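You operate a simulated robot arm through the tools that you are given. There is no shell and no other tool. Be economical: measure what you need, move in short steps, check, and stop when the job is done.

You run a simulated two-armed robot. Do the job below in one go: nothing can be reset, and whatever is moved stays where it is left.

TASK
Fetch the cardboard tube and set it on top of the grey meter. Then fetch the paper pack labelled "MATT 200 G" from the third shelf from the bottom of the paper rack and set it on the bed of the jog tray. Then push the clean bin lid shut. Keep to this order.

It is judged by the outcome, as a careful person would: the job done as asked, and still so three seconds after it is handed in. It fails if anything else is knocked over, pushed out of place, dropped, spilled or broken. Lids that push on must go on centred and level and be pressed home; caps that screw on are set level and turned clockwise until they are tight.

THE ROBOT
Two 7-joint arms with three-finger grippers on one trunk, on a base that drives. Base frame: it is fixed to the floor where the robot stands at the start and does not move with it; the origin is under the middle of the robot, x ahead of it, y to its left, z up. Units: mm, rad, N and s.
The left shoulder is at the start at [46, 154, 995], the right one opposite. With the tool pointing down near the work surface each hand reaches from about 100 to 600 mm from the robot's upright axis, wherever it stands, measured 20 degrees to its own side. Places, roughly: bed of the jog tray [600, -3500, 900]; clean bin lid [-7100, 6100, 800]; paper pack [750, -4500, 1250]. Payload 2.69 kg a hand.
The tool frame of a hand sits at the grasp point between the pads (the TCP): z along the fingers, y along the line on which they close. The tips reach 29 mm beyond it. The gripper opens to 120 mm. The gripper's body begins 78 mm behind the TCP.
Orientation is that of the tool frame in the base frame, as [roll, pitch, yaw] about the fixed x, y, z axes, in that order (R = Rz(yaw) Ry(pitch) Rx(roll)). With the fingers straight down and closing along the base's y, the tool's x points along the base's -x, its y along +y and its z along -z.

THE INTERFACE
- The arms move only by the tool arm_command. It takes "left_moves", "right_moves" or both (then of equal length, played together; a hand with none holds still); each is a list that holds one entry, the list of rows, each a list of 7 numbers: the shift along the tool's x, y, z in mm, then the turn, a rotation vector about the tool's x, y, z in rad, then the opening, from 0 (shut) to 1 (fully open). In form: [[[x, y, z, ax, ay, az, gripper], ...]]. A call has 1 to 20 rows; each row shifts and turns the commanded pose from where the row before left it, along the tool's axes as they then stand. Rows are played at 5 a second. More than 50 mm and 0.15 rad between two rows, or a gripper value outside its range, and nothing of the call is played. Where a pose cannot be reached the arm comes as near as it can. A force on the tool above 40 N (or 10 N above the force at the start of the call, whichever is more), or a blocked arm, ends the call early, and 0.2 s more pass. The fingers move at their own pace and stop on an object; they squeeze with about 40 N. The grip force told is the motor's: it shows also when the fingers shut on nothing. Time passes only in rows, and 0.2 s behind the last, so rows that do not move let the fingers close. It gives the time, the measured TCP pose, the force on the tool (base axes), the opening and the grip force at its end, in the units of the frame above (readings bear some noise), with the torque about the TCP (base axes, N m) and any sound that the robot's microphone picked up, and new pictures: "pictures" is both (left out), scene, wrist or none (wrist: the cameras of the hands that moved).
- Cameras (640 x 400 px; columns grow to the right, rows downward): "scene" is now at [156.5, -31.1, 1193.7]; the picture's right is [-0.33, -0.94, 0.00], its down [-0.06, 0.02, -1.00] and it looks along [0.94, -0.33, -0.06] (base axes); focal length 214 px, centre (320, 200). "left" rides on the left gripper at [63, 0, -104] in its tool frame; the picture's right is [0.00, 1.00, 0.00], its down [-0.83, 0.00, -0.56] and it looks along [-0.56, 0.00, 0.83] (tool axes); focal length 275 px, centre (320, 200). "right" rides on the right gripper at [63, 0, -104] in its tool frame; the picture's right is [0.00, 1.00, 0.00], its down [-0.83, 0.00, -0.56] and it looks along [-0.56, 0.00, 0.83] (tool axes); focal length 275 px, centre (320, 200). There is no depth. A picture from a camera that has moved, and an enlarged one, comes with that camera's place and axes in the base frame and with its lens.
- lift_body(by): slides the trunk up (or, below 0, down) by that many mm; the arms and the scene camera ride with it, the base frame stays. It gives what a move gives, with no picture.
- drive_base(legs): drives the robot by 1 to 6 legs, each [ahead, left, turn to the left] in mm, mm and rad, along the robot's own axes; the way and the turn of a leg run together, so that a leg with both is an arc; at most 1500 mm and 3.142 rad a leg. The arms and the cameras ride along, it lands a little off, and it stops where it bumps. It gives what a move gives, and a new picture of the scene camera.
- head_to(pan, tilt): turns the head with the scene camera to pan (to the left, within 1.396 rad either way) and tilt (down, from -0.506 to 1.204), counted from straight ahead of the robot. It gives what a move gives, and a new picture of the scene camera.
- zoom(camera, box): a new picture of the part [left, top, right, bottom] of that camera's present view, enlarged. It takes no simulated time.
- job_done(): hands the job in; it is judged then, once.

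Go step by step. Nothing tells you exact positions but the pictures and the camera data: compare them with the known pose of the tool, close in by small moves and look again before you grip or let go. The budget is 165 turns and 260 pictures, counting those below and the enlarged ones. Unless the task says otherwise, let go and move clear before handing in, and close with one line.

The tools are called as a command line: name --argument value ..., lists and objects as JSON in quotes. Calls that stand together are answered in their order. arm_command: Moves the arms, as the interface text tells. Its arguments: {"type":"object","properties":{"left_moves":{"type":"array","items":{"type":"array","items":{"type":"array","items":{"type":"number"}}}},"right_moves":{"type":"array","items":{"type":"array","items":{"type":"array","items":{"type":"number"}}}},"pictures":{"type":"string","enum":["both","scene","wrist","none"]}},"required":[]} The other tools are called the same way: lift_body (by) slides the trunk up or down; drive_base (legs) drives the base; head_to (pan, tilt) turns the head that bears the scene camera; zoom (camera, box) takes an enlarged picture of a part of a camera's view; job_done () hands the job in.

At the start:

```text
clock: 0.0
left_ee_pos: [278.9, 39.4, 1145.5]
left_ee_rot: [3.141, 0.001, -3.141]
left_wrist_force: [0.1, -0.2, 0.1]
left_wrist_torque: [0.02, 0.03, -0.02]
left_width: 120.0
left_grip_force: 0.0
right_ee_pos: [288.6, -185.8, 1086.0]
right_ee_rot: [3.141, -0.001, 3.141]
right_wrist_force: [0.3, -0.7, 0.1]
right_wrist_torque: [-0.02, -0.01, 0.03]
right_width: 119.9
right_grip_force: 0.1
trunk travel left (down, up): [-364.0, 74.0]
robot x, y, heading: [2.9, 1.5, 0.001]
head pan, tilt: [-0.34, 0.061]
```

scene: 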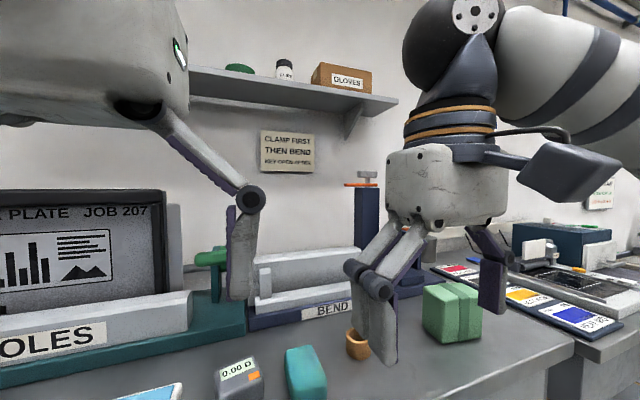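
right: 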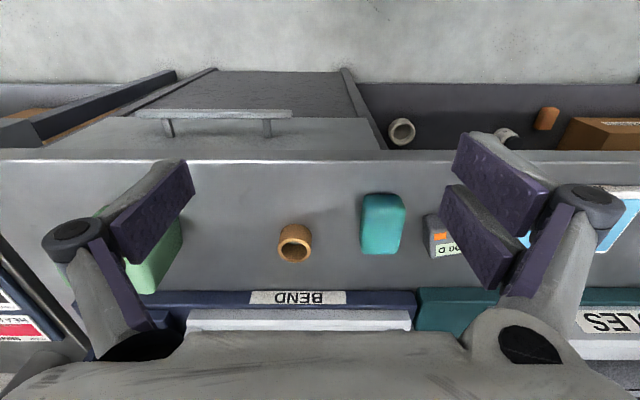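
left: 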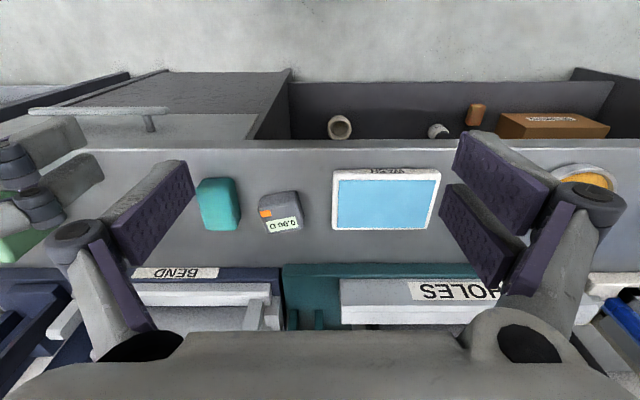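

I see a bench with a brown tube-like ring, a teal block, and a grey meter reading "0.00 D". I'll tilt the head down to measure them before moving.

head_to --pan 0.0 --tilt 0.75

zoom --camera "right" --box '[220, 80, 500, 280]'

```text
clock: 1.1
left_ee_pos: [281.4, 40.6, 1144.4]
left_ee_rot: [3.14, 0.002, -3.138]
left_wrist_force: [51.9, 31.4, -28.2]
left_wrist_torque: [-4.02, 3.76, -3.18]
left_width: 120.0
left_grip_force: 0.1
right_ee_pos: [288.9, -187.0, 1086.0]
right_ee_rot: [-3.141, 0.001, 3.141]
right_wrist_force: [-1.3, 0.1, -0.4]
right_wrist_torque: [0.0, 0.0, -0.01]
right_width: 120.1
right_grip_force: 0.0
trunk travel left (down, up): [-364.0, 74.0]
robot x, y, heading: [0.1, -2.5, 0.004]
head pan, tilt: [0.0, 0.75]
camera scene: at [163.6, -2.7, 1166.8], right [-0.02, -1.0, 0.0], down [-0.34, 0.01, -0.94], along [0.94, -0.02, -0.34], focal length 214 px, centre (320, 200)
```

scene: 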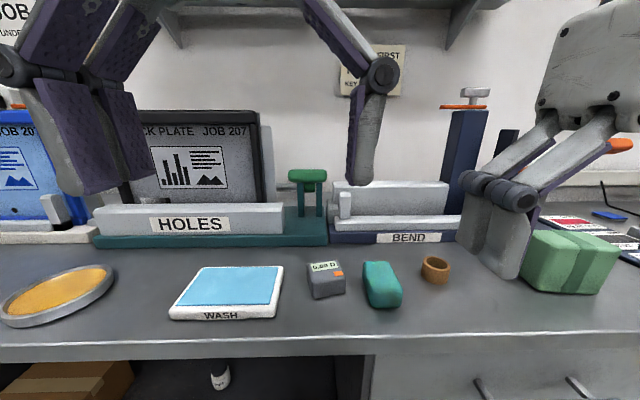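

```text
2.00 times, centred on (360, 180) of right
camera zoom: at [226.0, -186.5, 1189.2], right [0.0, 1.0, 0.0], down [0.83, 0.0, 0.56], along [0.56, 0.0, -0.83], focal length 551 px, centre (240, 240)
```

zoom: 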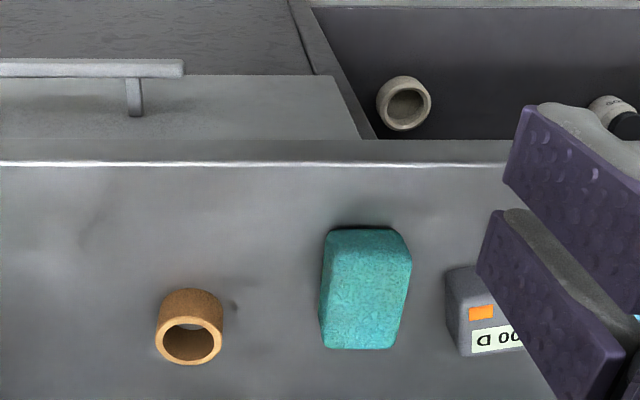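

The head seems to have brushed the left hand (its force reads 50 N). I'll move the left hand away to its side, then look again.

arm_command --left_moves '[[[-20, 30, 0, 0, 0, 0, 1], [-20, 40, 0, 0, 0, 0, 1], [0, 45, 0, 0, 0, 0, 1], [0, 45, 0, 0, 0, 0, 1], [0, 0, 0, 0, 0, 0, 1]]]' --pictures "scene"

```text
clock: 2.3
left_ee_pos: [323.6, 185.6, 1109.9]
left_ee_rot: [3.141, 0.001, -3.141]
left_wrist_force: [0.6, -0.3, 0.6]
left_wrist_torque: [0.04, -0.01, -0.01]
left_width: 120.0
left_grip_force: 0.1
left hand out of reach, approached as far as the arm can: row 2, 3, 4
right_ee_pos: [288.1, -186.2, 1087.1]
right_ee_rot: [3.139, -0.001, 3.141]
right_wrist_force: [0.7, 0.5, 0.0]
right_wrist_torque: [0.02, -0.03, 0.0]
right_width: 120.0
right_grip_force: 0.0
trunk travel left (down, up): [-364.0, 74.0]
robot x, y, heading: [0.2, 1.9, -0.0]
head pan, tilt: [0.0, 0.75]
camera scene: at [153.3, -0.9, 1131.1], right [0.0, -1.0, 0.0], down [-0.68, 0.0, -0.73], along [0.73, 0.0, -0.68], focal length 214 px, centre (320, 200)
```

scene: 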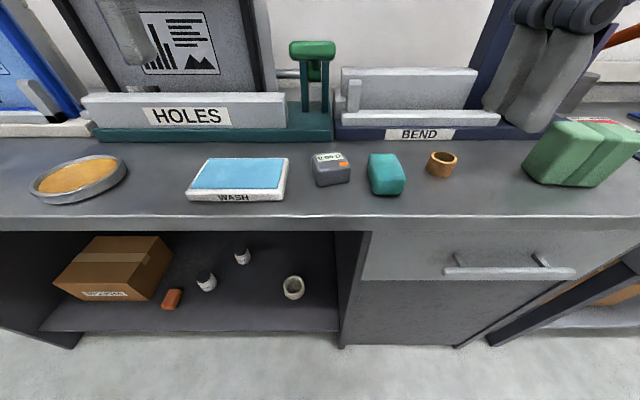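

zoom --camera "scene" --box '[300, 130, 480, 230]'

zoom --camera "scene" --box '[150, 230, 330, 330]'

```text
3.56 times, centred on (390, 180) of scene
camera zoom: at [153.3, -0.9, 1131.1], right [0.0, -1.0, 0.0], down [-0.68, 0.0, -0.73], along [0.73, 0.0, -0.68], focal length 763 px, centre (71, 271)
```

zoom: 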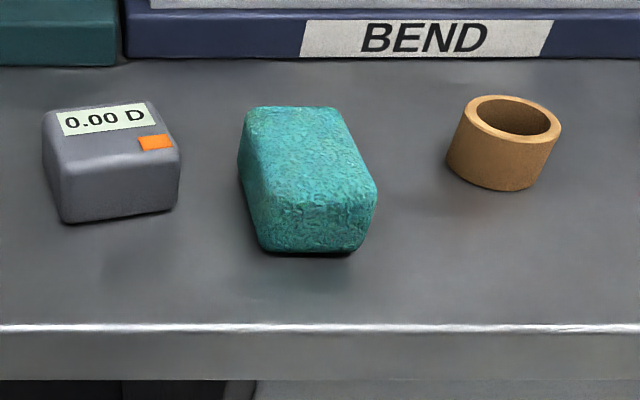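

```text
3.56 times, centred on (240, 280) of scene
camera zoom: at [153.3, -0.9, 1131.1], right [0.0, -1.0, 0.0], down [-0.68, 0.0, -0.73], along [0.73, 0.0, -0.68], focal length 763 px, centre (604, -84)
```

zoom: 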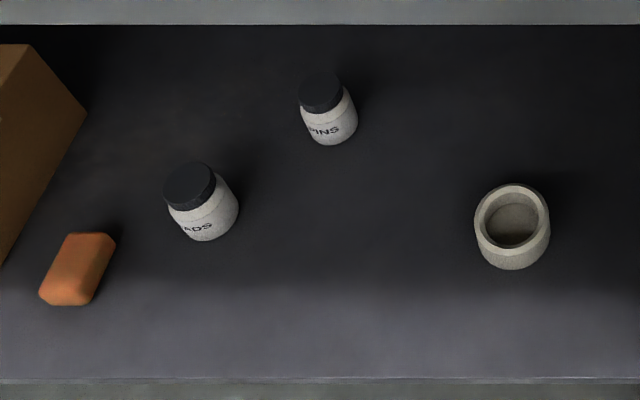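

The brown tube stands at about [482, -220], top z≈929. The meter's top is near [461, -18, 930]. I'll bring the right hand above the tube.

arm_command --right_moves '[[[-40, -7, 0, 0, 0, 0, 0.75], [-40, -7, 10, 0, 0, 0, 0.75], [-40, -7, 15, 0, 0, 0, 0.75], [-40, -7, 20, 0, 0, 0, 0.75], [-34, -6, 22, 0, 0, 0, 0.75], [0, 0, 0, 0, 0, 0, 0.75]]]'

```text
clock: 3.7
left_ee_pos: [323.8, 187.1, 1109.0]
left_ee_rot: [-3.14, 0.001, 3.141]
left_wrist_force: [-0.4, 0.0, 0.2]
left_wrist_torque: [0.0, 0.0, 0.0]
left_width: 120.1
left_grip_force: 0.0
right_ee_pos: [482.4, -220.4, 1017.7]
right_ee_rot: [-3.141, 0.003, 3.141]
right_wrist_force: [-0.2, 0.0, 0.5]
right_wrist_torque: [0.0, -0.03, -0.01]
right_width: 90.0
right_grip_force: 0.1
trunk travel left (down, up): [-364.0, 74.0]
robot x, y, heading: [-0.5, -3.6, 0.005]
head pan, tilt: [0.0, 0.75]
camera scene: at [152.9, -0.6, 1131.2], right [0.0, -1.0, 0.0], down [-0.68, 0.0, -0.73], along [0.73, 0.0, -0.68], focal length 214 px, centre (320, 200)
camera right: at [419.5, -222.5, 1121.6], right [0.0, 1.0, 0.0], down [0.83, 0.0, 0.56], along [0.56, 0.0, -0.83], focal length 275 px, centre (320, 200)
```

scene: 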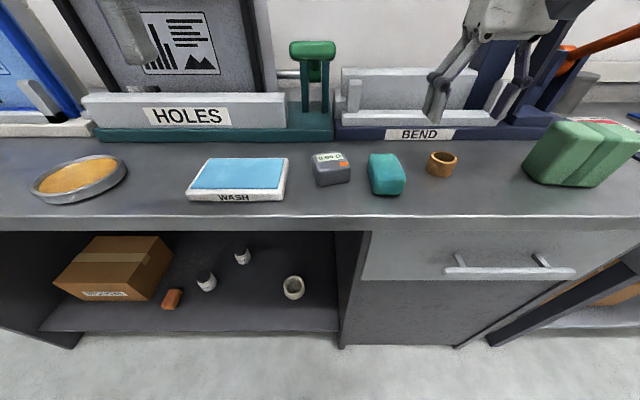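
right: 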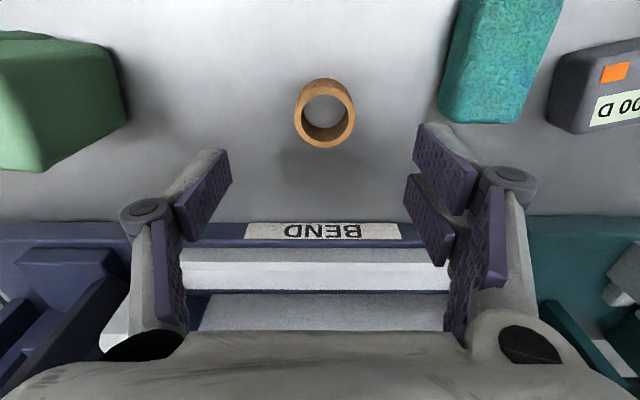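

The tube is at (481, -217), almost centred. I'll descend around it.

arm_command --right_moves '[[[1.5, 3, 30, 0, 0, 0, 0.75], [0, 0, 30, 0, 0, 0, 0.75], [0, 0, 20, 0, 0, 0, 0.75], [0, 0, 0, 0, 0, 0, 0.75]]]'

```text
clock: 4.7
left_ee_pos: [324.3, 186.4, 1108.8]
left_ee_rot: [-3.14, 0.002, -3.141]
left_wrist_force: [-0.6, -0.6, -0.1]
left_wrist_torque: [-0.02, 0.0, 0.01]
left_width: 120.0
left_grip_force: 0.0
right_ee_pos: [482.3, -218.8, 939.1]
right_ee_rot: [3.141, -0.001, -3.141]
right_wrist_force: [-0.2, -0.2, 0.2]
right_wrist_torque: [0.01, 0.05, -0.01]
right_width: 89.9
right_grip_force: 0.0
trunk travel left (down, up): [-364.0, 74.0]
robot x, y, heading: [-3.8, 0.6, 0.006]
head pan, tilt: [0.0, 0.75]
camera scene: at [153.2, -0.5, 1131.1], right [0.0, -1.0, 0.0], down [-0.68, 0.0, -0.73], along [0.73, 0.0, -0.68], focal length 214 px, centre (320, 200)
camera right: at [419.9, -219.6, 1042.3], right [0.0, 1.0, 0.0], down [0.83, 0.0, 0.56], along [0.56, 0.0, -0.83], focal length 275 px, centre (320, 200)
```

scene: 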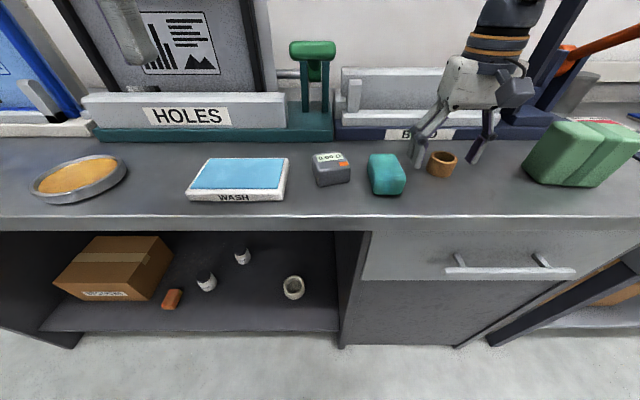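
right: 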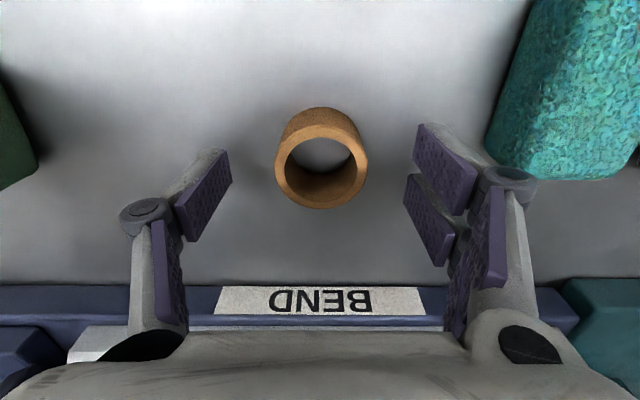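

The tube is centred across the fingers and about 4 mm nearer than the pads. I'll correct that and close.

arm_command --right_moves '[[[4, 0, 3, 0, 0, 0, 0.75], [0, 0, 0, 0, 0, 0, 0.6], [0, 0, 0, 0, 0, 0, 0.3], [0, 0, 0, 0, 0, 0, 0.2], [0, 0, 0, 0, 0, 0, 0.2]]]' --pictures "wrist"

```text
clock: 5.9
left_ee_pos: [322.7, 185.8, 1109.0]
left_ee_rot: [-3.141, -0.001, 3.141]
left_wrist_force: [0.5, -0.9, 0.6]
left_wrist_torque: [0.01, 0.0, -0.02]
left_width: 120.1
left_grip_force: 0.1
right_ee_pos: [478.6, -219.3, 935.9]
right_ee_rot: [3.14, 0.0, 3.141]
right_wrist_force: [0.5, -0.1, 0.4]
right_wrist_torque: [-0.02, -0.01, 0.02]
right_width: 42.2
right_grip_force: 40.1
trunk travel left (down, up): [-364.0, 74.0]
robot x, y, heading: [-1.9, 0.3, -0.003]
head pan, tilt: [0.0, 0.75]
camera right: at [415.5, -219.5, 1039.7], right [0.0, 1.0, 0.0], down [0.83, 0.0, 0.56], along [0.56, 0.0, -0.83], focal length 275 px, centre (320, 200)
```

right: 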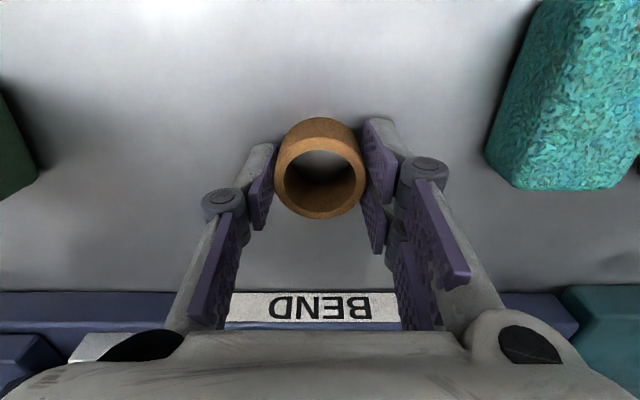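

Gripped (42 mm wide). I'll lift it and carry it over to the meter.

arm_command --right_moves '[[[0, 0, -30, 0, 0, 0, 0.2], [0, 0, -40, 0, 0, 0, 0.2], [0, 0, -30, 0, 0, 0, 0.2], [5, 45, 0, 0, 0, 0, 0.2], [5, 45, 0, 0, 0, 0, 0.2], [5, 45, 0, 0, 0, 0, 0.2], [0, 0, 0, 0, 0, 0, 0.2]]]'

```text
clock: 7.5
left_ee_pos: [323.7, 185.1, 1109.5]
left_ee_rot: [-3.139, 0.003, -3.141]
left_wrist_force: [0.1, -0.1, 0.9]
left_wrist_torque: [0.01, 0.02, -0.01]
left_width: 120.0
left_grip_force: 0.0
right_ee_pos: [463.6, -81.0, 1039.9]
right_ee_rot: [3.141, -0.001, -3.141]
right_wrist_force: [-0.1, -0.1, 0.2]
right_wrist_torque: [0.01, 0.03, -0.03]
right_width: 41.3
right_grip_force: 39.7
trunk travel left (down, up): [-364.0, 74.0]
robot x, y, heading: [3.7, -2.6, 0.001]
head pan, tilt: [0.0, 0.75]
camera scene: at [153.3, -1.0, 1131.1], right [0.0, -1.0, 0.0], down [-0.68, 0.0, -0.73], along [0.73, 0.0, -0.68], focal length 214 px, centre (320, 200)
camera right: at [399.8, -81.4, 1141.8], right [0.0, 1.0, 0.0], down [0.83, 0.0, 0.56], along [0.56, 0.0, -0.83], focal length 275 px, centre (320, 200)
```

scene: 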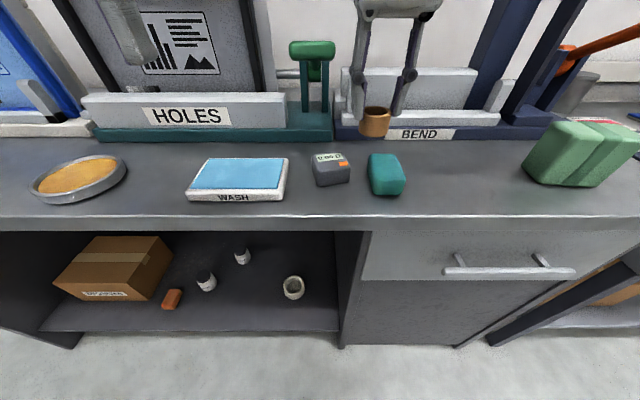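
right: 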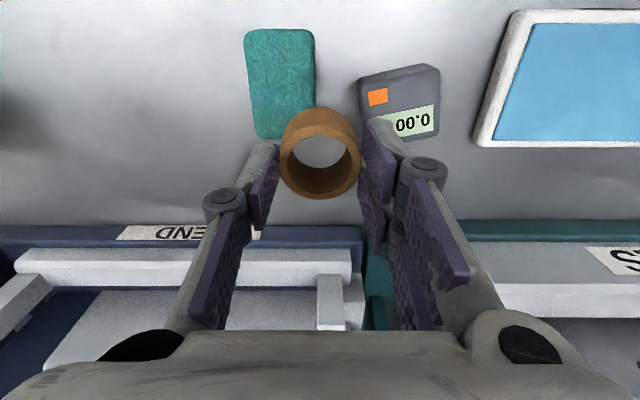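

zoom --camera "right" --box '[340, 45, 460, 120]'

zoom --camera "scene" --box '[300, 140, 364, 200]'

```text
5.33 times, centred on (400, 82) of right
camera zoom: at [399.8, -81.4, 1141.8], right [0.0, 1.0, 0.0], down [0.83, 0.0, 0.56], along [0.56, 0.0, -0.83], focal length 1468 px, centre (-107, 827)
```

zoom: 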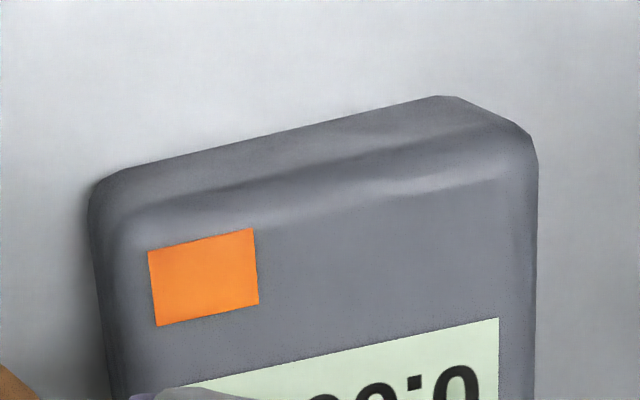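

```text
6.67 times, centred on (332, 170) of scene
camera zoom: at [153.3, -1.0, 1131.1], right [0.0, -1.0, 0.0], down [-0.68, 0.0, -0.73], along [0.73, 0.0, -0.68], focal length 1430 px, centre (240, 400)
```

zoom: 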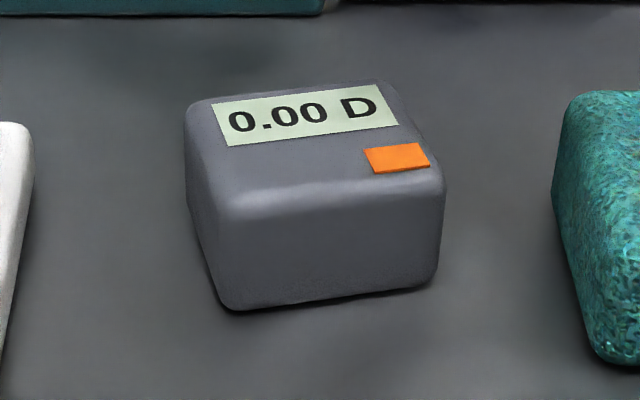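

The tube may have slipped or tilted in the grip while being lifted. I'll zoom in to check.

zoom --camera "scene" --box '[330, 50, 430, 150]'

zoom --camera "right" --box '[240, 90, 400, 220]'

```text
4.00 times, centred on (380, 100) of scene
camera zoom: at [153.3, -1.0, 1131.1], right [0.0, -1.0, 0.0], down [-0.68, 0.0, -0.73], along [0.73, 0.0, -0.68], focal length 858 px, centre (80, 600)
```

zoom: 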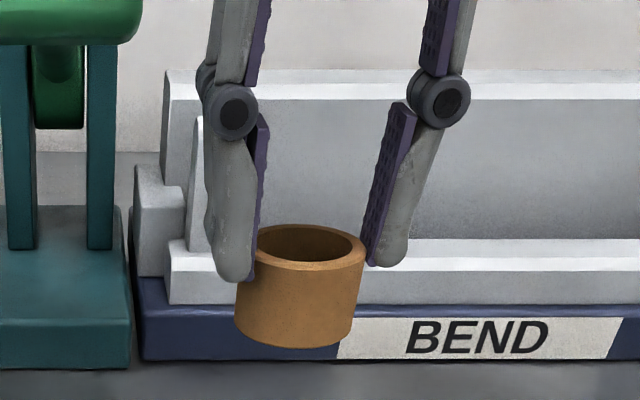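

```text
3.08 times, centred on (320, 155) of right
camera zoom: at [399.8, -81.4, 1141.8], right [0.0, 1.0, 0.0], down [0.83, 0.0, 0.56], along [0.56, 0.0, -0.83], focal length 847 px, centre (320, 338)
```

zoom: 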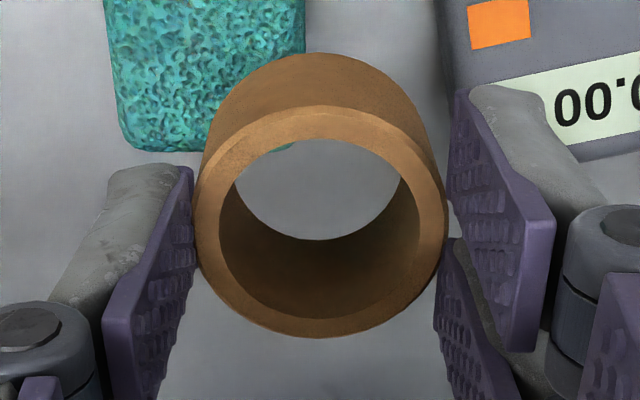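

The tube slid down about 20 mm in the fingers, but it hangs upright and centred at the tips. I'll move gently over the meter at low height and check again.

arm_command --right_moves '[[[1, 10, 3, 0, 0, 0, 0.1], [1, 15, 4, 0, 0, 0, 0.1], [1, 15, 5, 0, 0, 0, 0.1], [1, 13, 5, 0, 0, 0, 0.1], [1, 8.5, 3, 0, 0, 0, 0.1], [0, 0, 0, 0, 0, 0, 0.1]]]'

zoom --camera "scene" --box '[280, 90, 400, 200]'

zoom --camera "right" --box '[240, 50, 400, 210]'

```text
clock: 8.9
left_ee_pos: [323.7, 187.7, 1110.2]
left_ee_rot: [-3.14, 0.002, 3.141]
left_wrist_force: [-0.6, -0.1, 0.2]
left_wrist_torque: [0.0, -0.04, 0.01]
left_width: 120.0
left_grip_force: 0.1
right_ee_pos: [458.1, -20.1, 1016.8]
right_ee_rot: [-3.141, 0.0, -3.141]
right_wrist_force: [0.6, 0.0, -0.4]
right_wrist_torque: [0.0, 0.01, 0.0]
right_width: 41.2
right_grip_force: 40.1
trunk travel left (down, up): [-364.0, 74.0]
robot x, y, heading: [1.8, -3.3, 0.003]
head pan, tilt: [0.0, 0.75]
camera scene: at [153.3, -0.6, 1131.1], right [0.0, -1.0, 0.0], down [-0.68, 0.0, -0.73], along [0.73, 0.0, -0.68], focal length 214 px, centre (320, 200)
camera right: at [394.9, -20.9, 1119.5], right [0.0, 1.0, 0.0], down [0.83, 0.0, 0.56], along [0.56, 0.0, -0.83], focal length 275 px, centre (320, 200)
```

scene: 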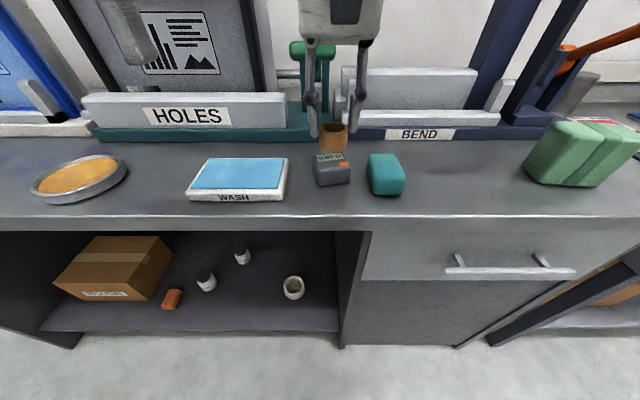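
right: 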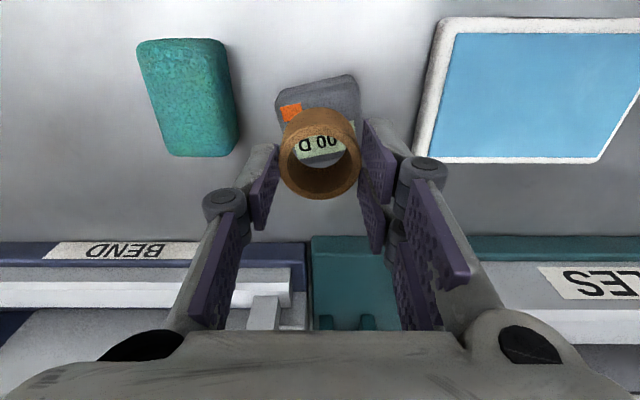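

```text
3.64 times, centred on (340, 145) of scene
camera zoom: at [153.3, -0.6, 1131.1], right [0.0, -1.0, 0.0], down [-0.68, 0.0, -0.73], along [0.73, 0.0, -0.68], focal length 780 px, centre (247, 400)
```

zoom: 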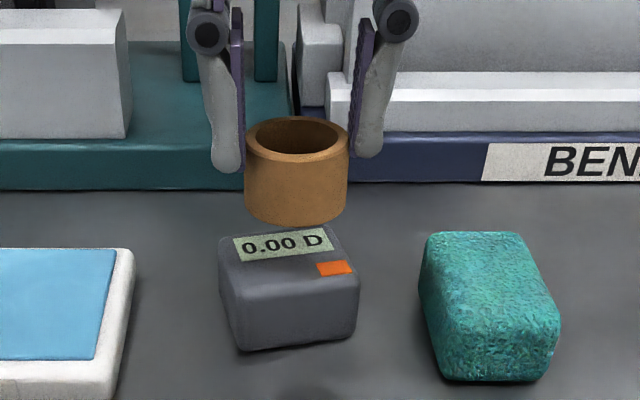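

```text
2.50 times, centred on (320, 130) of right
camera zoom: at [394.9, -20.9, 1119.5], right [0.0, 1.0, 0.0], down [0.83, 0.0, 0.56], along [0.56, 0.0, -0.83], focal length 688 px, centre (320, 375)
```

zoom: 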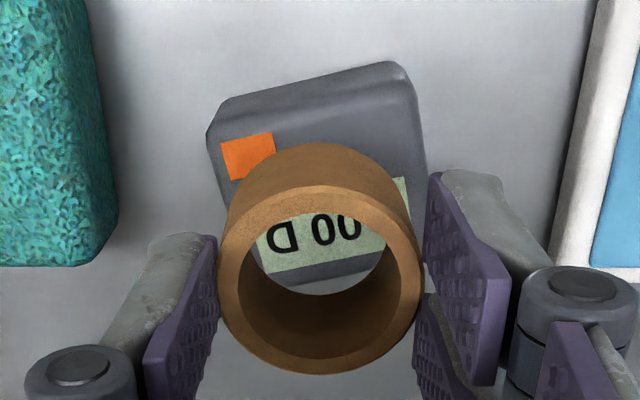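

The tube is above the meter with about 28 mm clearance. I'll lower it most of the way and look.

arm_command --right_moves '[[[-1, 0, 7, 0, 0, 0, 0.1], [0, 0, 8, 0, 0, 0, 0.1], [0, 0, 7, 0, 0, 0, 0.1], [0, 0, 0, 0, 0, 0, 0.1]]]' --pictures "none"

zoom --camera "scene" --box '[290, 120, 380, 190]'

zoom --camera "right" --box '[240, 50, 400, 210]'

```text
clock: 9.9
left_ee_pos: [323.6, 185.8, 1108.8]
left_ee_rot: [-3.139, 0.002, 3.141]
left_wrist_force: [0.1, -0.2, 0.0]
left_wrist_torque: [-0.02, 0.0, 0.02]
left_width: 120.1
left_grip_force: 0.0
right_ee_pos: [457.6, -21.5, 993.6]
right_ee_rot: [3.141, 0.0, -3.141]
right_wrist_force: [-0.8, 0.3, -0.8]
right_wrist_torque: [-0.01, -0.02, -0.01]
right_width: 41.4
right_grip_force: 40.2
trunk travel left (down, up): [-364.0, 74.0]
robot x, y, heading: [-0.2, -2.2, -0.001]
head pan, tilt: [0.0, 0.75]
```

```text
5.71 times, centred on (335, 155) of scene
camera zoom: at [153.3, -0.5, 1131.1], right [0.0, -1.0, 0.0], down [-0.68, 0.0, -0.73], along [0.73, 0.0, -0.68], focal length 1226 px, centre (234, 457)
```

zoom: 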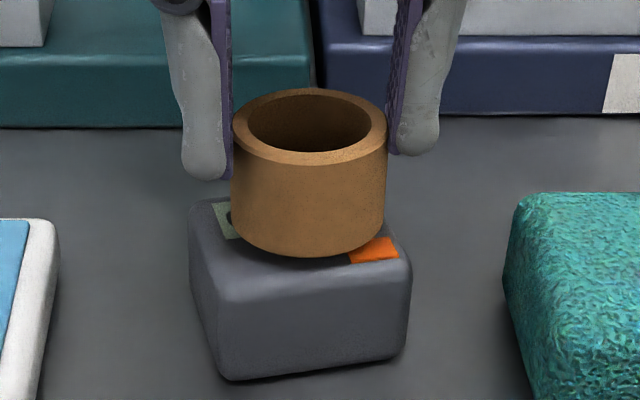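

```text
2.50 times, centred on (320, 130) of right
camera zoom: at [395.0, -21.1, 1096.9], right [0.0, 1.0, 0.0], down [0.83, 0.0, 0.56], along [0.56, 0.0, -0.83], focal length 688 px, centre (320, 375)
```

zoom: 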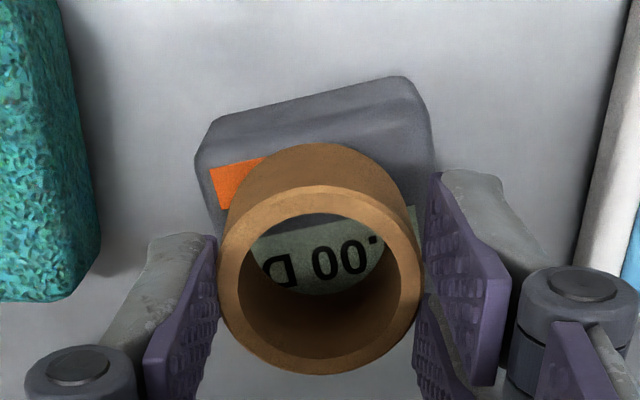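

It is nearly down and well centred. I'll make fine steps down with a 1.5 mm shift left.

arm_command --right_moves '[[[-1, 1.5, 2, 0, 0, 0, 0.1], [0, 0, 2, 0, 0, 0, 0.1], [0, 0, 0, 0, 0, 0, 0.1]]]' --pictures "none"

zoom --camera "scene" --box '[290, 120, 380, 190]'

```text
clock: 10.7
left_ee_pos: [323.9, 185.4, 1110.6]
left_ee_rot: [-3.14, 0.002, -3.141]
left_wrist_force: [-0.5, -0.1, 1.3]
left_wrist_torque: [0.02, 0.04, 0.01]
left_width: 120.1
left_grip_force: 0.1
right_ee_pos: [458.0, -18.9, 990.3]
right_ee_rot: [3.141, 0.0, 3.141]
right_wrist_force: [0.6, -0.2, 2.1]
right_wrist_torque: [0.0, -0.06, -0.01]
right_width: 41.4
right_grip_force: 39.9
trunk travel left (down, up): [-364.0, 74.0]
robot x, y, heading: [-2.9, -0.5, -0.003]
head pan, tilt: [0.0, 0.75]
```

```text
5.71 times, centred on (335, 155) of scene
camera zoom: at [153.1, -0.5, 1131.1], right [0.0, -1.0, 0.0], down [-0.68, 0.0, -0.73], along [0.73, 0.0, -0.68], focal length 1226 px, centre (234, 457)
```

zoom: 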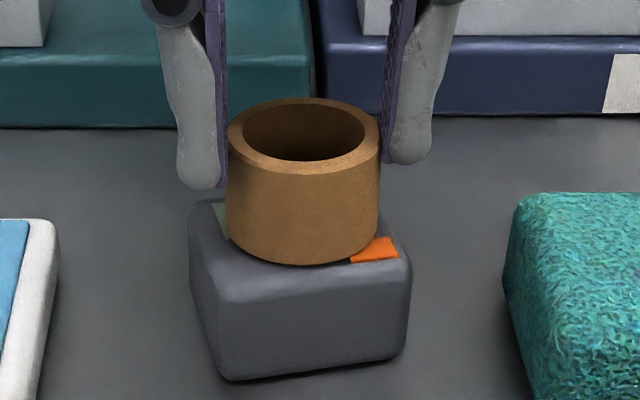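

A slight upward force of 2 N suggests contact. I'll go a little further to confirm.

arm_command --right_moves '[[[0, 0, 1.5, 0, 0, 0, 0.1], [0, 0, 1, 0, 0, 0, 0.1], [0, 0, 0, 0, 0, 0, 0.1]]]' --pictures "none"

zoom --camera "scene" --box '[290, 120, 380, 190]'

```text
clock: 11.5
left_ee_pos: [322.2, 186.2, 1109.5]
left_ee_rot: [-3.139, 0.003, 3.141]
left_wrist_force: [-0.5, -0.3, 0.4]
left_wrist_torque: [-0.02, 0.02, 0.0]
left_width: 120.0
left_grip_force: 0.0
right_ee_pos: [459.5, -18.3, 989.6]
right_ee_rot: [3.14, 0.006, 3.142]
right_wrist_force: [2.9, -0.9, 24.6]
right_wrist_torque: [0.24, -0.4, -0.02]
right_width: 41.6
right_grip_force: 40.1
trunk travel left (down, up): [-364.0, 74.0]
robot x, y, heading: [-2.5, 1.4, -0.001]
head pan, tilt: [0.0, 0.75]
```

```text
5.71 times, centred on (335, 155) of scene
camera zoom: at [152.0, -0.7, 1131.5], right [0.0, -1.0, 0.0], down [-0.68, 0.0, -0.73], along [0.73, 0.0, -0.68], focal length 1226 px, centre (234, 457)
```

zoom: 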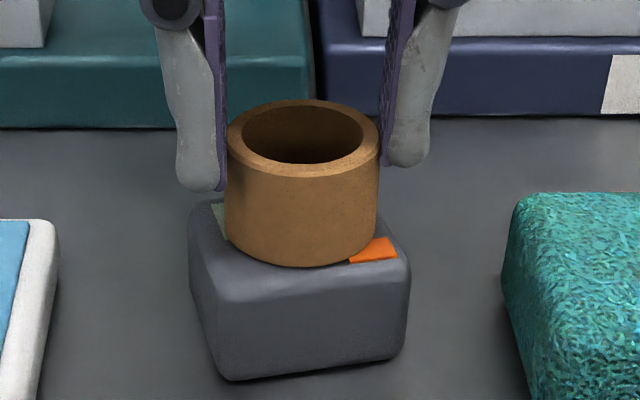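

Firm contact (24 N). I'll ease off 2 mm, then open gently.

arm_command --right_moves '[[[0, 0, -2, 0, 0, 0, 0.1], [0, 0, 0, 0, 0, 0, 0.36], [0, 0, 0, 0, 0, 0, 0.4], [0, 0, 0, 0, 0, 0, 0.45], [0, 0, 0, 0, 0, 0, 0.52], [0, 0, 0, 0, 0, 0, 0.6], [0, 0, 0, 0, 0, 0, 0.6]]]' --pictures "none"

zoom --camera "scene" --box '[290, 120, 380, 190]'

```text
clock: 13.1
left_ee_pos: [323.4, 186.7, 1108.5]
left_ee_rot: [-3.139, 0.003, -3.142]
left_wrist_force: [-0.4, 0.0, 0.4]
left_wrist_torque: [-0.01, 0.02, -0.01]
left_width: 119.9
left_grip_force: 0.1
right_ee_pos: [459.5, -18.4, 988.9]
right_ee_rot: [-3.141, 0.001, -3.141]
right_wrist_force: [0.1, -0.4, 1.2]
right_wrist_torque: [-0.01, 0.03, 0.0]
right_width: 72.2
right_grip_force: 0.0
trunk travel left (down, up): [-364.0, 74.0]
robot x, y, heading: [4.3, 0.4, 0.002]
head pan, tilt: [0.0, 0.75]
```

```text
5.71 times, centred on (335, 155) of scene
camera zoom: at [153.3, -0.5, 1131.1], right [0.0, -1.0, 0.0], down [-0.68, 0.0, -0.73], along [0.73, 0.0, -0.68], focal length 1226 px, centre (234, 457)
```

zoom: 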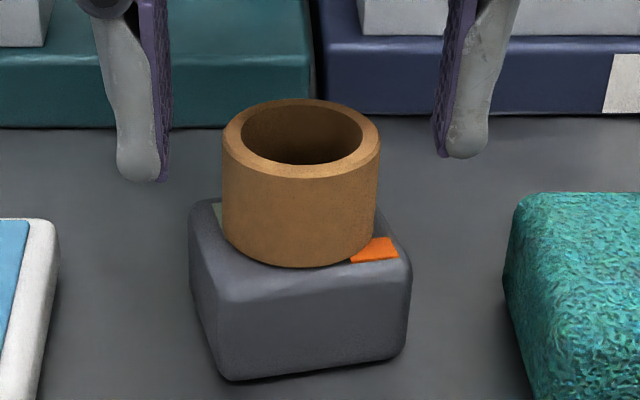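

The tube stands level on the meter and is released. I'll lift straight up and tuck the right hand in.

arm_command --right_moves '[[[0, 0, -30, 0, 0, 0, 0.6], [0, 0, -40, 0, 0, 0, 0.6], [0, 0, -40, 0, 0, 0, 0.6], [20, -40, 0, 0, 0, 0, 0.6], [25, -40, 0, 0, 0, 0, 0.6], [30, -40, 0, 0, 0, 0, 0.6], [30, -40, 0, 0, 0, 0, 0.6], [30, -20, 0, 0, 0, 0, 0.6], [30, 0, 0, 0, 0, 0, 0.6], [0, 0, 0, 0, 0, 0, 0.6]]]' --pictures "scene"

head_to --pan -1.3 --tilt 0.4

```text
clock: 15.3
left_ee_pos: [324.3, 185.8, 1109.2]
left_ee_rot: [-3.138, 0.002, 3.141]
left_wrist_force: [0.0, -0.3, -0.2]
left_wrist_torque: [0.06, 0.02, 0.0]
left_width: 119.9
left_grip_force: 0.1
right_ee_pos: [295.0, -195.5, 1098.3]
right_ee_rot: [-3.141, 0.0, 3.14]
right_wrist_force: [-0.1, -0.3, 0.4]
right_wrist_torque: [-0.01, 0.01, 0.02]
right_width: 71.9
right_grip_force: 0.1
trunk travel left (down, up): [-364.0, 74.0]
robot x, y, heading: [0.4, -1.0, 0.002]
head pan, tilt: [0.0, 0.75]
camera scene: at [153.4, -0.5, 1131.0], right [0.0, -1.0, 0.0], down [-0.68, 0.0, -0.73], along [0.73, 0.0, -0.68], focal length 214 px, centre (320, 200)
```

scene: 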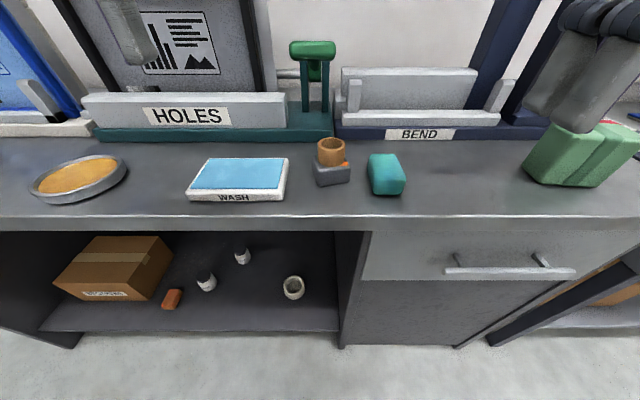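

```text
clock: 16.7
left_ee_pos: [324.1, 185.7, 1109.7]
left_ee_rot: [-3.14, 0.001, -3.141]
left_wrist_force: [-0.4, -0.1, 0.2]
left_wrist_torque: [0.0, 0.0, 0.01]
left_width: 119.9
left_grip_force: 0.1
right_ee_pos: [294.4, -195.9, 1097.3]
right_ee_rot: [3.141, 0.0, -3.141]
right_wrist_force: [-0.5, 0.3, -0.5]
right_wrist_torque: [0.03, 0.0, -0.01]
right_width: 72.0
right_grip_force: 0.2
trunk travel left (down, up): [-364.0, 74.0]
robot x, y, heading: [-0.3, -1.6, 0.001]
head pan, tilt: [-1.3, 0.4]
camera scene: at [95.2, -89.7, 1162.2], right [-0.96, -0.27, 0.0], down [-0.1, 0.38, -0.92], along [0.25, -0.89, -0.39], focal length 214 px, centre (320, 200)
```

scene: 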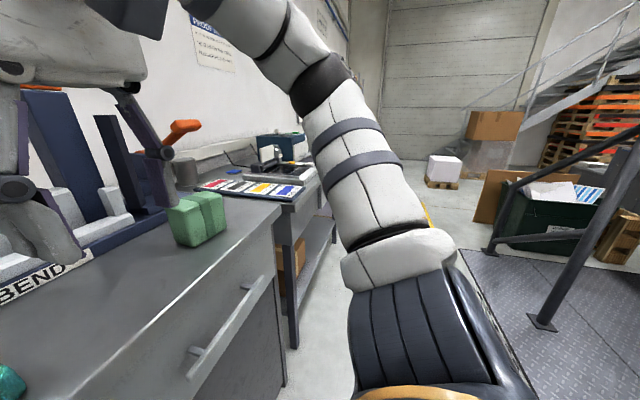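

I see a colour-bar table and clear floor to the right of the bench, with a railing behind. I'll back up a little and drive sideways.

drive_base --legs '[[-200, 0, 0], [0, -1000, 0]]'

```text
clock: 25.8
left_ee_pos: [125.0, -789.1, 1110.2]
left_ee_rot: [-3.138, 0.001, -3.135]
left_wrist_force: [-0.2, 0.2, -0.3]
left_wrist_torque: [-0.01, -0.01, 0.02]
left_width: 119.8
left_grip_force: 0.0
right_ee_pos: [97.3, -1171.4, 1098.0]
right_ee_rot: [-3.141, 0.001, -3.137]
right_wrist_force: [0.5, -0.4, 0.4]
right_wrist_torque: [-0.01, -0.02, -0.01]
right_width: 72.0
right_grip_force: 0.0
trunk travel left (down, up): [-364.0, 74.0]
robot x, y, heading: [-197.7, -976.7, 0.005]
head pan, tilt: [-1.3, 0.4]
camera scene: at [-102.6, -1067.0, 1162.2], right [-0.96, -0.27, 0.0], down [-0.11, 0.37, -0.92], along [0.25, -0.89, -0.39], focal length 214 px, centre (320, 200)
```

scene: 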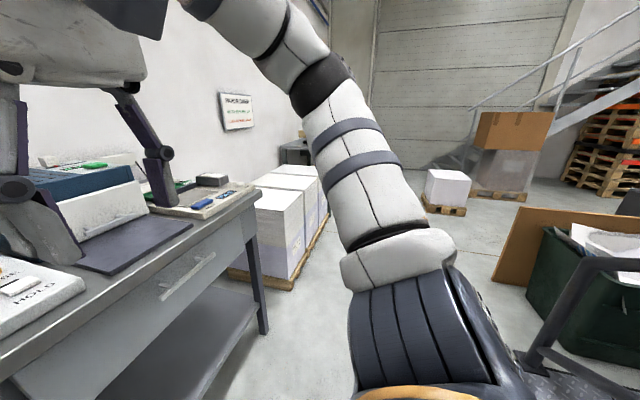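

The way is clear; paper pallets stand beyond the table. I'll keep strafing right.

drive_base --legs '[[0, -1300, 0]]'

head_to --pan -0.7 --tilt 0.3

```text
clock: 36.0
left_ee_pos: [137.9, -2091.9, 1108.9]
left_ee_rot: [-3.139, 0.003, -3.123]
left_wrist_force: [0.4, -0.8, -0.3]
left_wrist_torque: [0.02, -0.02, 0.02]
left_width: 119.7
left_grip_force: 0.1
right_ee_pos: [115.5, -2473.7, 1097.7]
right_ee_rot: [-3.141, 0.0, -3.123]
right_wrist_force: [-0.7, -0.3, -0.8]
right_wrist_torque: [-0.01, -0.01, -0.03]
right_width: 72.1
right_grip_force: 0.0
trunk travel left (down, up): [-364.0, 74.0]
robot x, y, heading: [-178.9, -2279.1, 0.019]
head pan, tilt: [-1.3, 0.4]
camera scene: at [-85.3, -2371.9, 1162.2], right [-0.96, -0.29, 0.0], down [-0.11, 0.37, -0.92], along [0.26, -0.88, -0.39], focal length 214 px, centre (320, 200)
```

scene: 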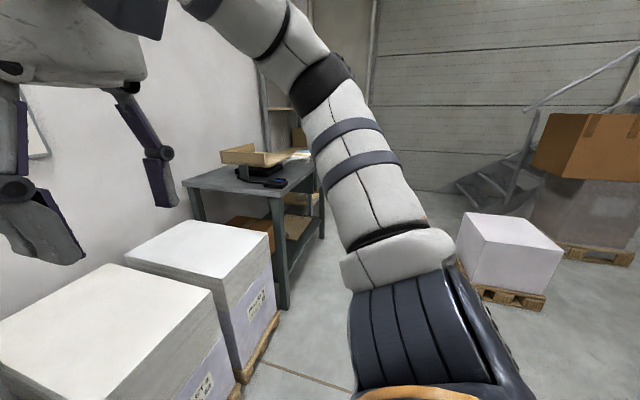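

```text
clock: 37.0
left_ee_pos: [137.1, -2090.7, 1110.0]
left_ee_rot: [-3.14, 0.001, -3.121]
left_wrist_force: [0.3, 0.0, 1.1]
left_wrist_torque: [0.0, 0.0, 0.0]
left_width: 120.0
left_grip_force: 0.1
right_ee_pos: [115.9, -2475.0, 1098.8]
right_ee_rot: [-3.142, 0.0, -3.124]
right_wrist_force: [0.4, 0.3, 1.1]
right_wrist_torque: [0.03, -0.03, -0.02]
right_width: 72.0
right_grip_force: 0.1
trunk travel left (down, up): [-364.0, 74.0]
robot x, y, heading: [-184.8, -2284.6, 0.02]
head pan, tilt: [-0.7, 0.3]
camera scene: at [-39.2, -2341.9, 1171.4], right [-0.63, -0.78, 0.0], down [-0.23, 0.19, -0.96], along [0.74, -0.6, -0.3], focal length 214 px, centre (320, 200)
```

scene: 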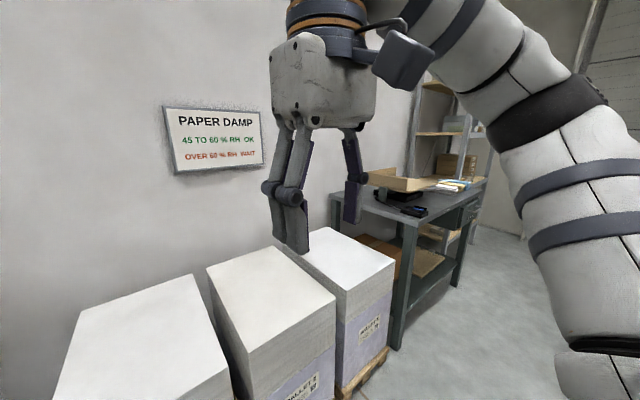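

The jog tray table and the paper rack lie ahead on the right. I'll drive on to stand in front of the table.

drive_base --legs '[[0, -1200, -0.02]]'

head_to --pan -0.6 --tilt 0.2

```text
clock: 46.7
left_ee_pos: [155.7, -3326.9, 1109.7]
left_ee_rot: [-3.141, 0.003, -3.134]
left_wrist_force: [0.0, 0.6, -0.7]
left_wrist_torque: [0.0, 0.0, 0.01]
left_width: 119.9
left_grip_force: 0.1
right_ee_pos: [129.5, -3709.6, 1098.3]
right_ee_rot: [-3.141, 0.001, -3.137]
right_wrist_force: [0.6, -0.1, -0.6]
right_wrist_torque: [0.0, -0.03, 0.02]
right_width: 71.8
right_grip_force: 0.2
trunk travel left (down, up): [-364.0, 74.0]
robot x, y, heading: [-161.6, -3513.3, 0.009]
head pan, tilt: [-0.7, 0.3]
camera scene: at [-24.6, -3575.0, 1171.4], right [-0.64, -0.77, 0.0], down [-0.23, 0.19, -0.96], along [0.73, -0.61, -0.3], focal length 214 px, centre (320, 200)
```

scene: 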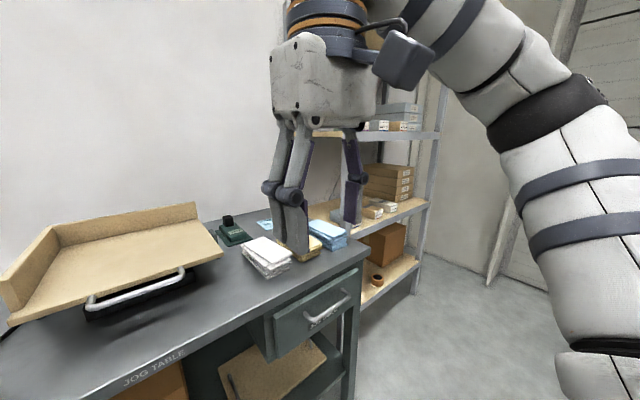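

```text
clock: 47.4
left_ee_pos: [155.9, -3327.8, 1110.0]
left_ee_rot: [-3.14, 0.002, -3.137]
left_wrist_force: [0.0, -0.2, 0.9]
left_wrist_torque: [0.01, 0.01, -0.03]
left_width: 119.9
left_grip_force: 0.0
right_ee_pos: [128.7, -3709.2, 1098.1]
right_ee_rot: [-3.141, 0.0, -3.137]
right_wrist_force: [-0.6, -0.3, 1.1]
right_wrist_torque: [-0.03, 0.01, -0.04]
right_width: 72.0
right_grip_force: 0.0
trunk travel left (down, up): [-364.0, 74.0]
robot x, y, heading: [-164.8, -3516.4, 0.007]
head pan, tilt: [-0.6, 0.201]
camera scene: at [-19.2, -3567.4, 1180.7], right [-0.56, -0.83, 0.0], down [-0.17, 0.11, -0.98], along [0.81, -0.55, -0.2], focal length 214 px, centre (320, 200)
```

scene: 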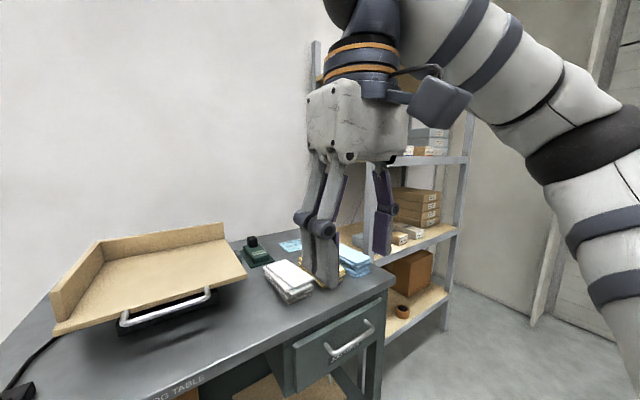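

The jog tray has its open sides towards me and to the right; the rack is past the table. I'll drive on in front of the rack.

drive_base --legs '[[0, -980, -0.007]]'

head_to --pan 0.0 --tilt 0.1

```text
clock: 55.2
left_ee_pos: [155.6, -4310.4, 1109.9]
left_ee_rot: [-3.14, 0.002, 3.128]
left_wrist_force: [0.4, -0.5, 0.4]
left_wrist_torque: [-0.02, 0.0, -0.01]
left_width: 120.2
left_grip_force: 0.0
right_ee_pos: [120.5, -4693.1, 1097.6]
right_ee_rot: [-3.141, 0.0, 3.128]
right_wrist_force: [-0.6, -0.5, 0.2]
right_wrist_torque: [0.0, -0.02, -0.03]
right_width: 72.4
right_grip_force: 0.0
trunk travel left (down, up): [-364.0, 74.0]
robot x, y, heading: [-172.8, -4490.7, -0.012]
head pan, tilt: [-0.6, 0.201]
camera scene: at [-24.4, -4547.6, 1180.7], right [-0.58, -0.82, 0.0], down [-0.16, 0.12, -0.98], along [0.8, -0.57, -0.2], focal length 214 px, centre (320, 200)
```

scene: 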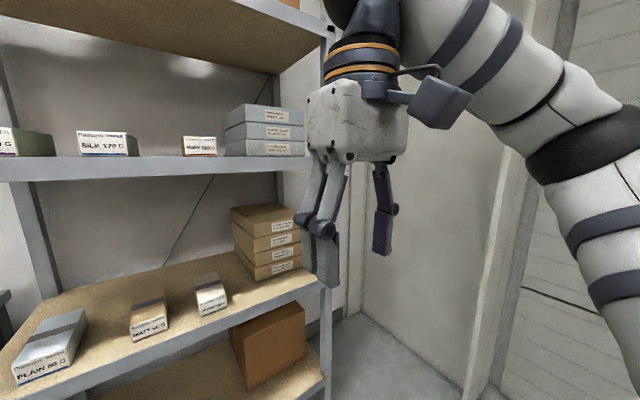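

```text
clock: 56.2
left_ee_pos: [155.0, -4311.1, 1109.9]
left_ee_rot: [-3.14, 0.003, 3.128]
left_wrist_force: [0.8, -0.4, 0.0]
left_wrist_torque: [0.0, 0.0, -0.01]
left_width: 119.9
left_grip_force: 0.1
right_ee_pos: [121.0, -4691.4, 1097.9]
right_ee_rot: [-3.14, -0.001, 3.128]
right_wrist_force: [0.2, 0.3, -0.7]
right_wrist_torque: [-0.01, -0.02, -0.01]
right_width: 71.9
right_grip_force: 0.0
trunk travel left (down, up): [-364.0, 74.0]
robot x, y, heading: [-172.6, -4491.7, -0.01]
head pan, tilt: [0.0, 0.099]
camera scene: at [-8.5, -4495.2, 1190.1], right [-0.02, -1.0, 0.0], down [-0.1, 0.0, -0.99], along [0.99, -0.02, -0.1], focal length 214 px, centre (320, 200)
```

scene: 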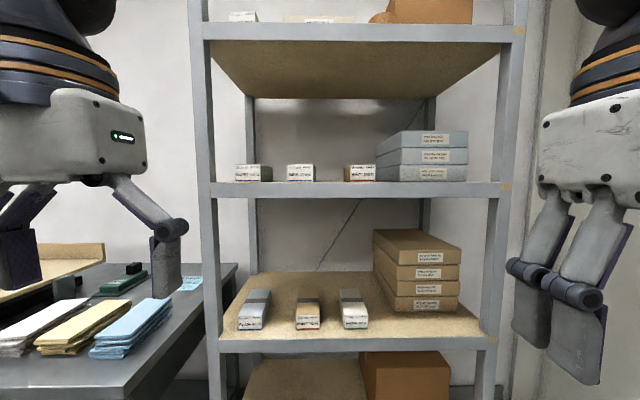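

The third shelf from the bottom shows three small packs and a stack. I'll zoom in on the labels.

zoom --camera "scene" --box '[220, 130, 380, 190]'

zoom --camera "scene" --box '[220, 270, 480, 350]'

head_to --pan 0.0 --tilt 0.8

```text
4.00 times, centred on (300, 160) of scene
camera zoom: at [-8.5, -4495.2, 1190.1], right [-0.02, -1.0, 0.0], down [-0.1, 0.0, -0.99], along [0.99, -0.02, -0.1], focal length 858 px, centre (400, 360)
```

zoom: 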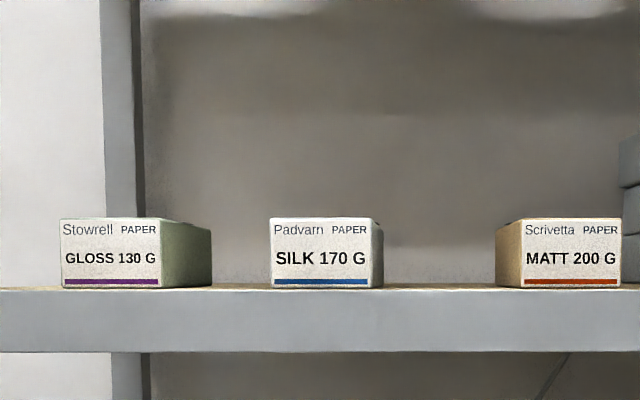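

```text
2.46 times, centred on (350, 310) of scene
camera zoom: at [-8.5, -4495.2, 1190.1], right [-0.02, -1.0, 0.0], down [-0.1, 0.0, -0.99], along [0.99, -0.02, -0.1], focal length 528 px, centre (246, -71)
```

zoom: 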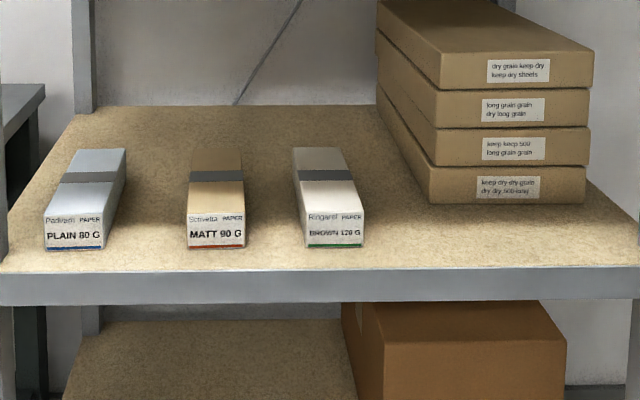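

```text
clock: 57.3
left_ee_pos: [155.1, -4310.3, 1110.0]
left_ee_rot: [-3.14, 0.001, 3.127]
left_wrist_force: [0.3, -1.0, 0.4]
left_wrist_torque: [0.01, -0.02, 0.0]
left_width: 120.1
left_grip_force: 0.1
right_ee_pos: [121.5, -4692.8, 1097.9]
right_ee_rot: [3.141, -0.001, 3.127]
right_wrist_force: [0.0, 0.1, -0.6]
right_wrist_torque: [0.01, 0.0, 0.0]
right_width: 72.0
right_grip_force: 0.1
trunk travel left (down, up): [-364.0, 74.0]
robot x, y, heading: [-167.7, -4493.4, -0.011]
head pan, tilt: [0.0, 0.799]
camera scene: at [-19.9, -4494.9, 1127.1], right [-0.01, -1.0, 0.0], down [-0.72, 0.01, -0.7], along [0.7, -0.01, -0.72], focal length 214 px, centre (320, 200)
```

scene: 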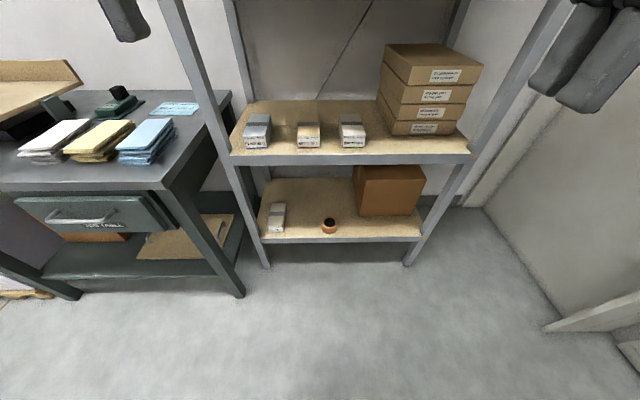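

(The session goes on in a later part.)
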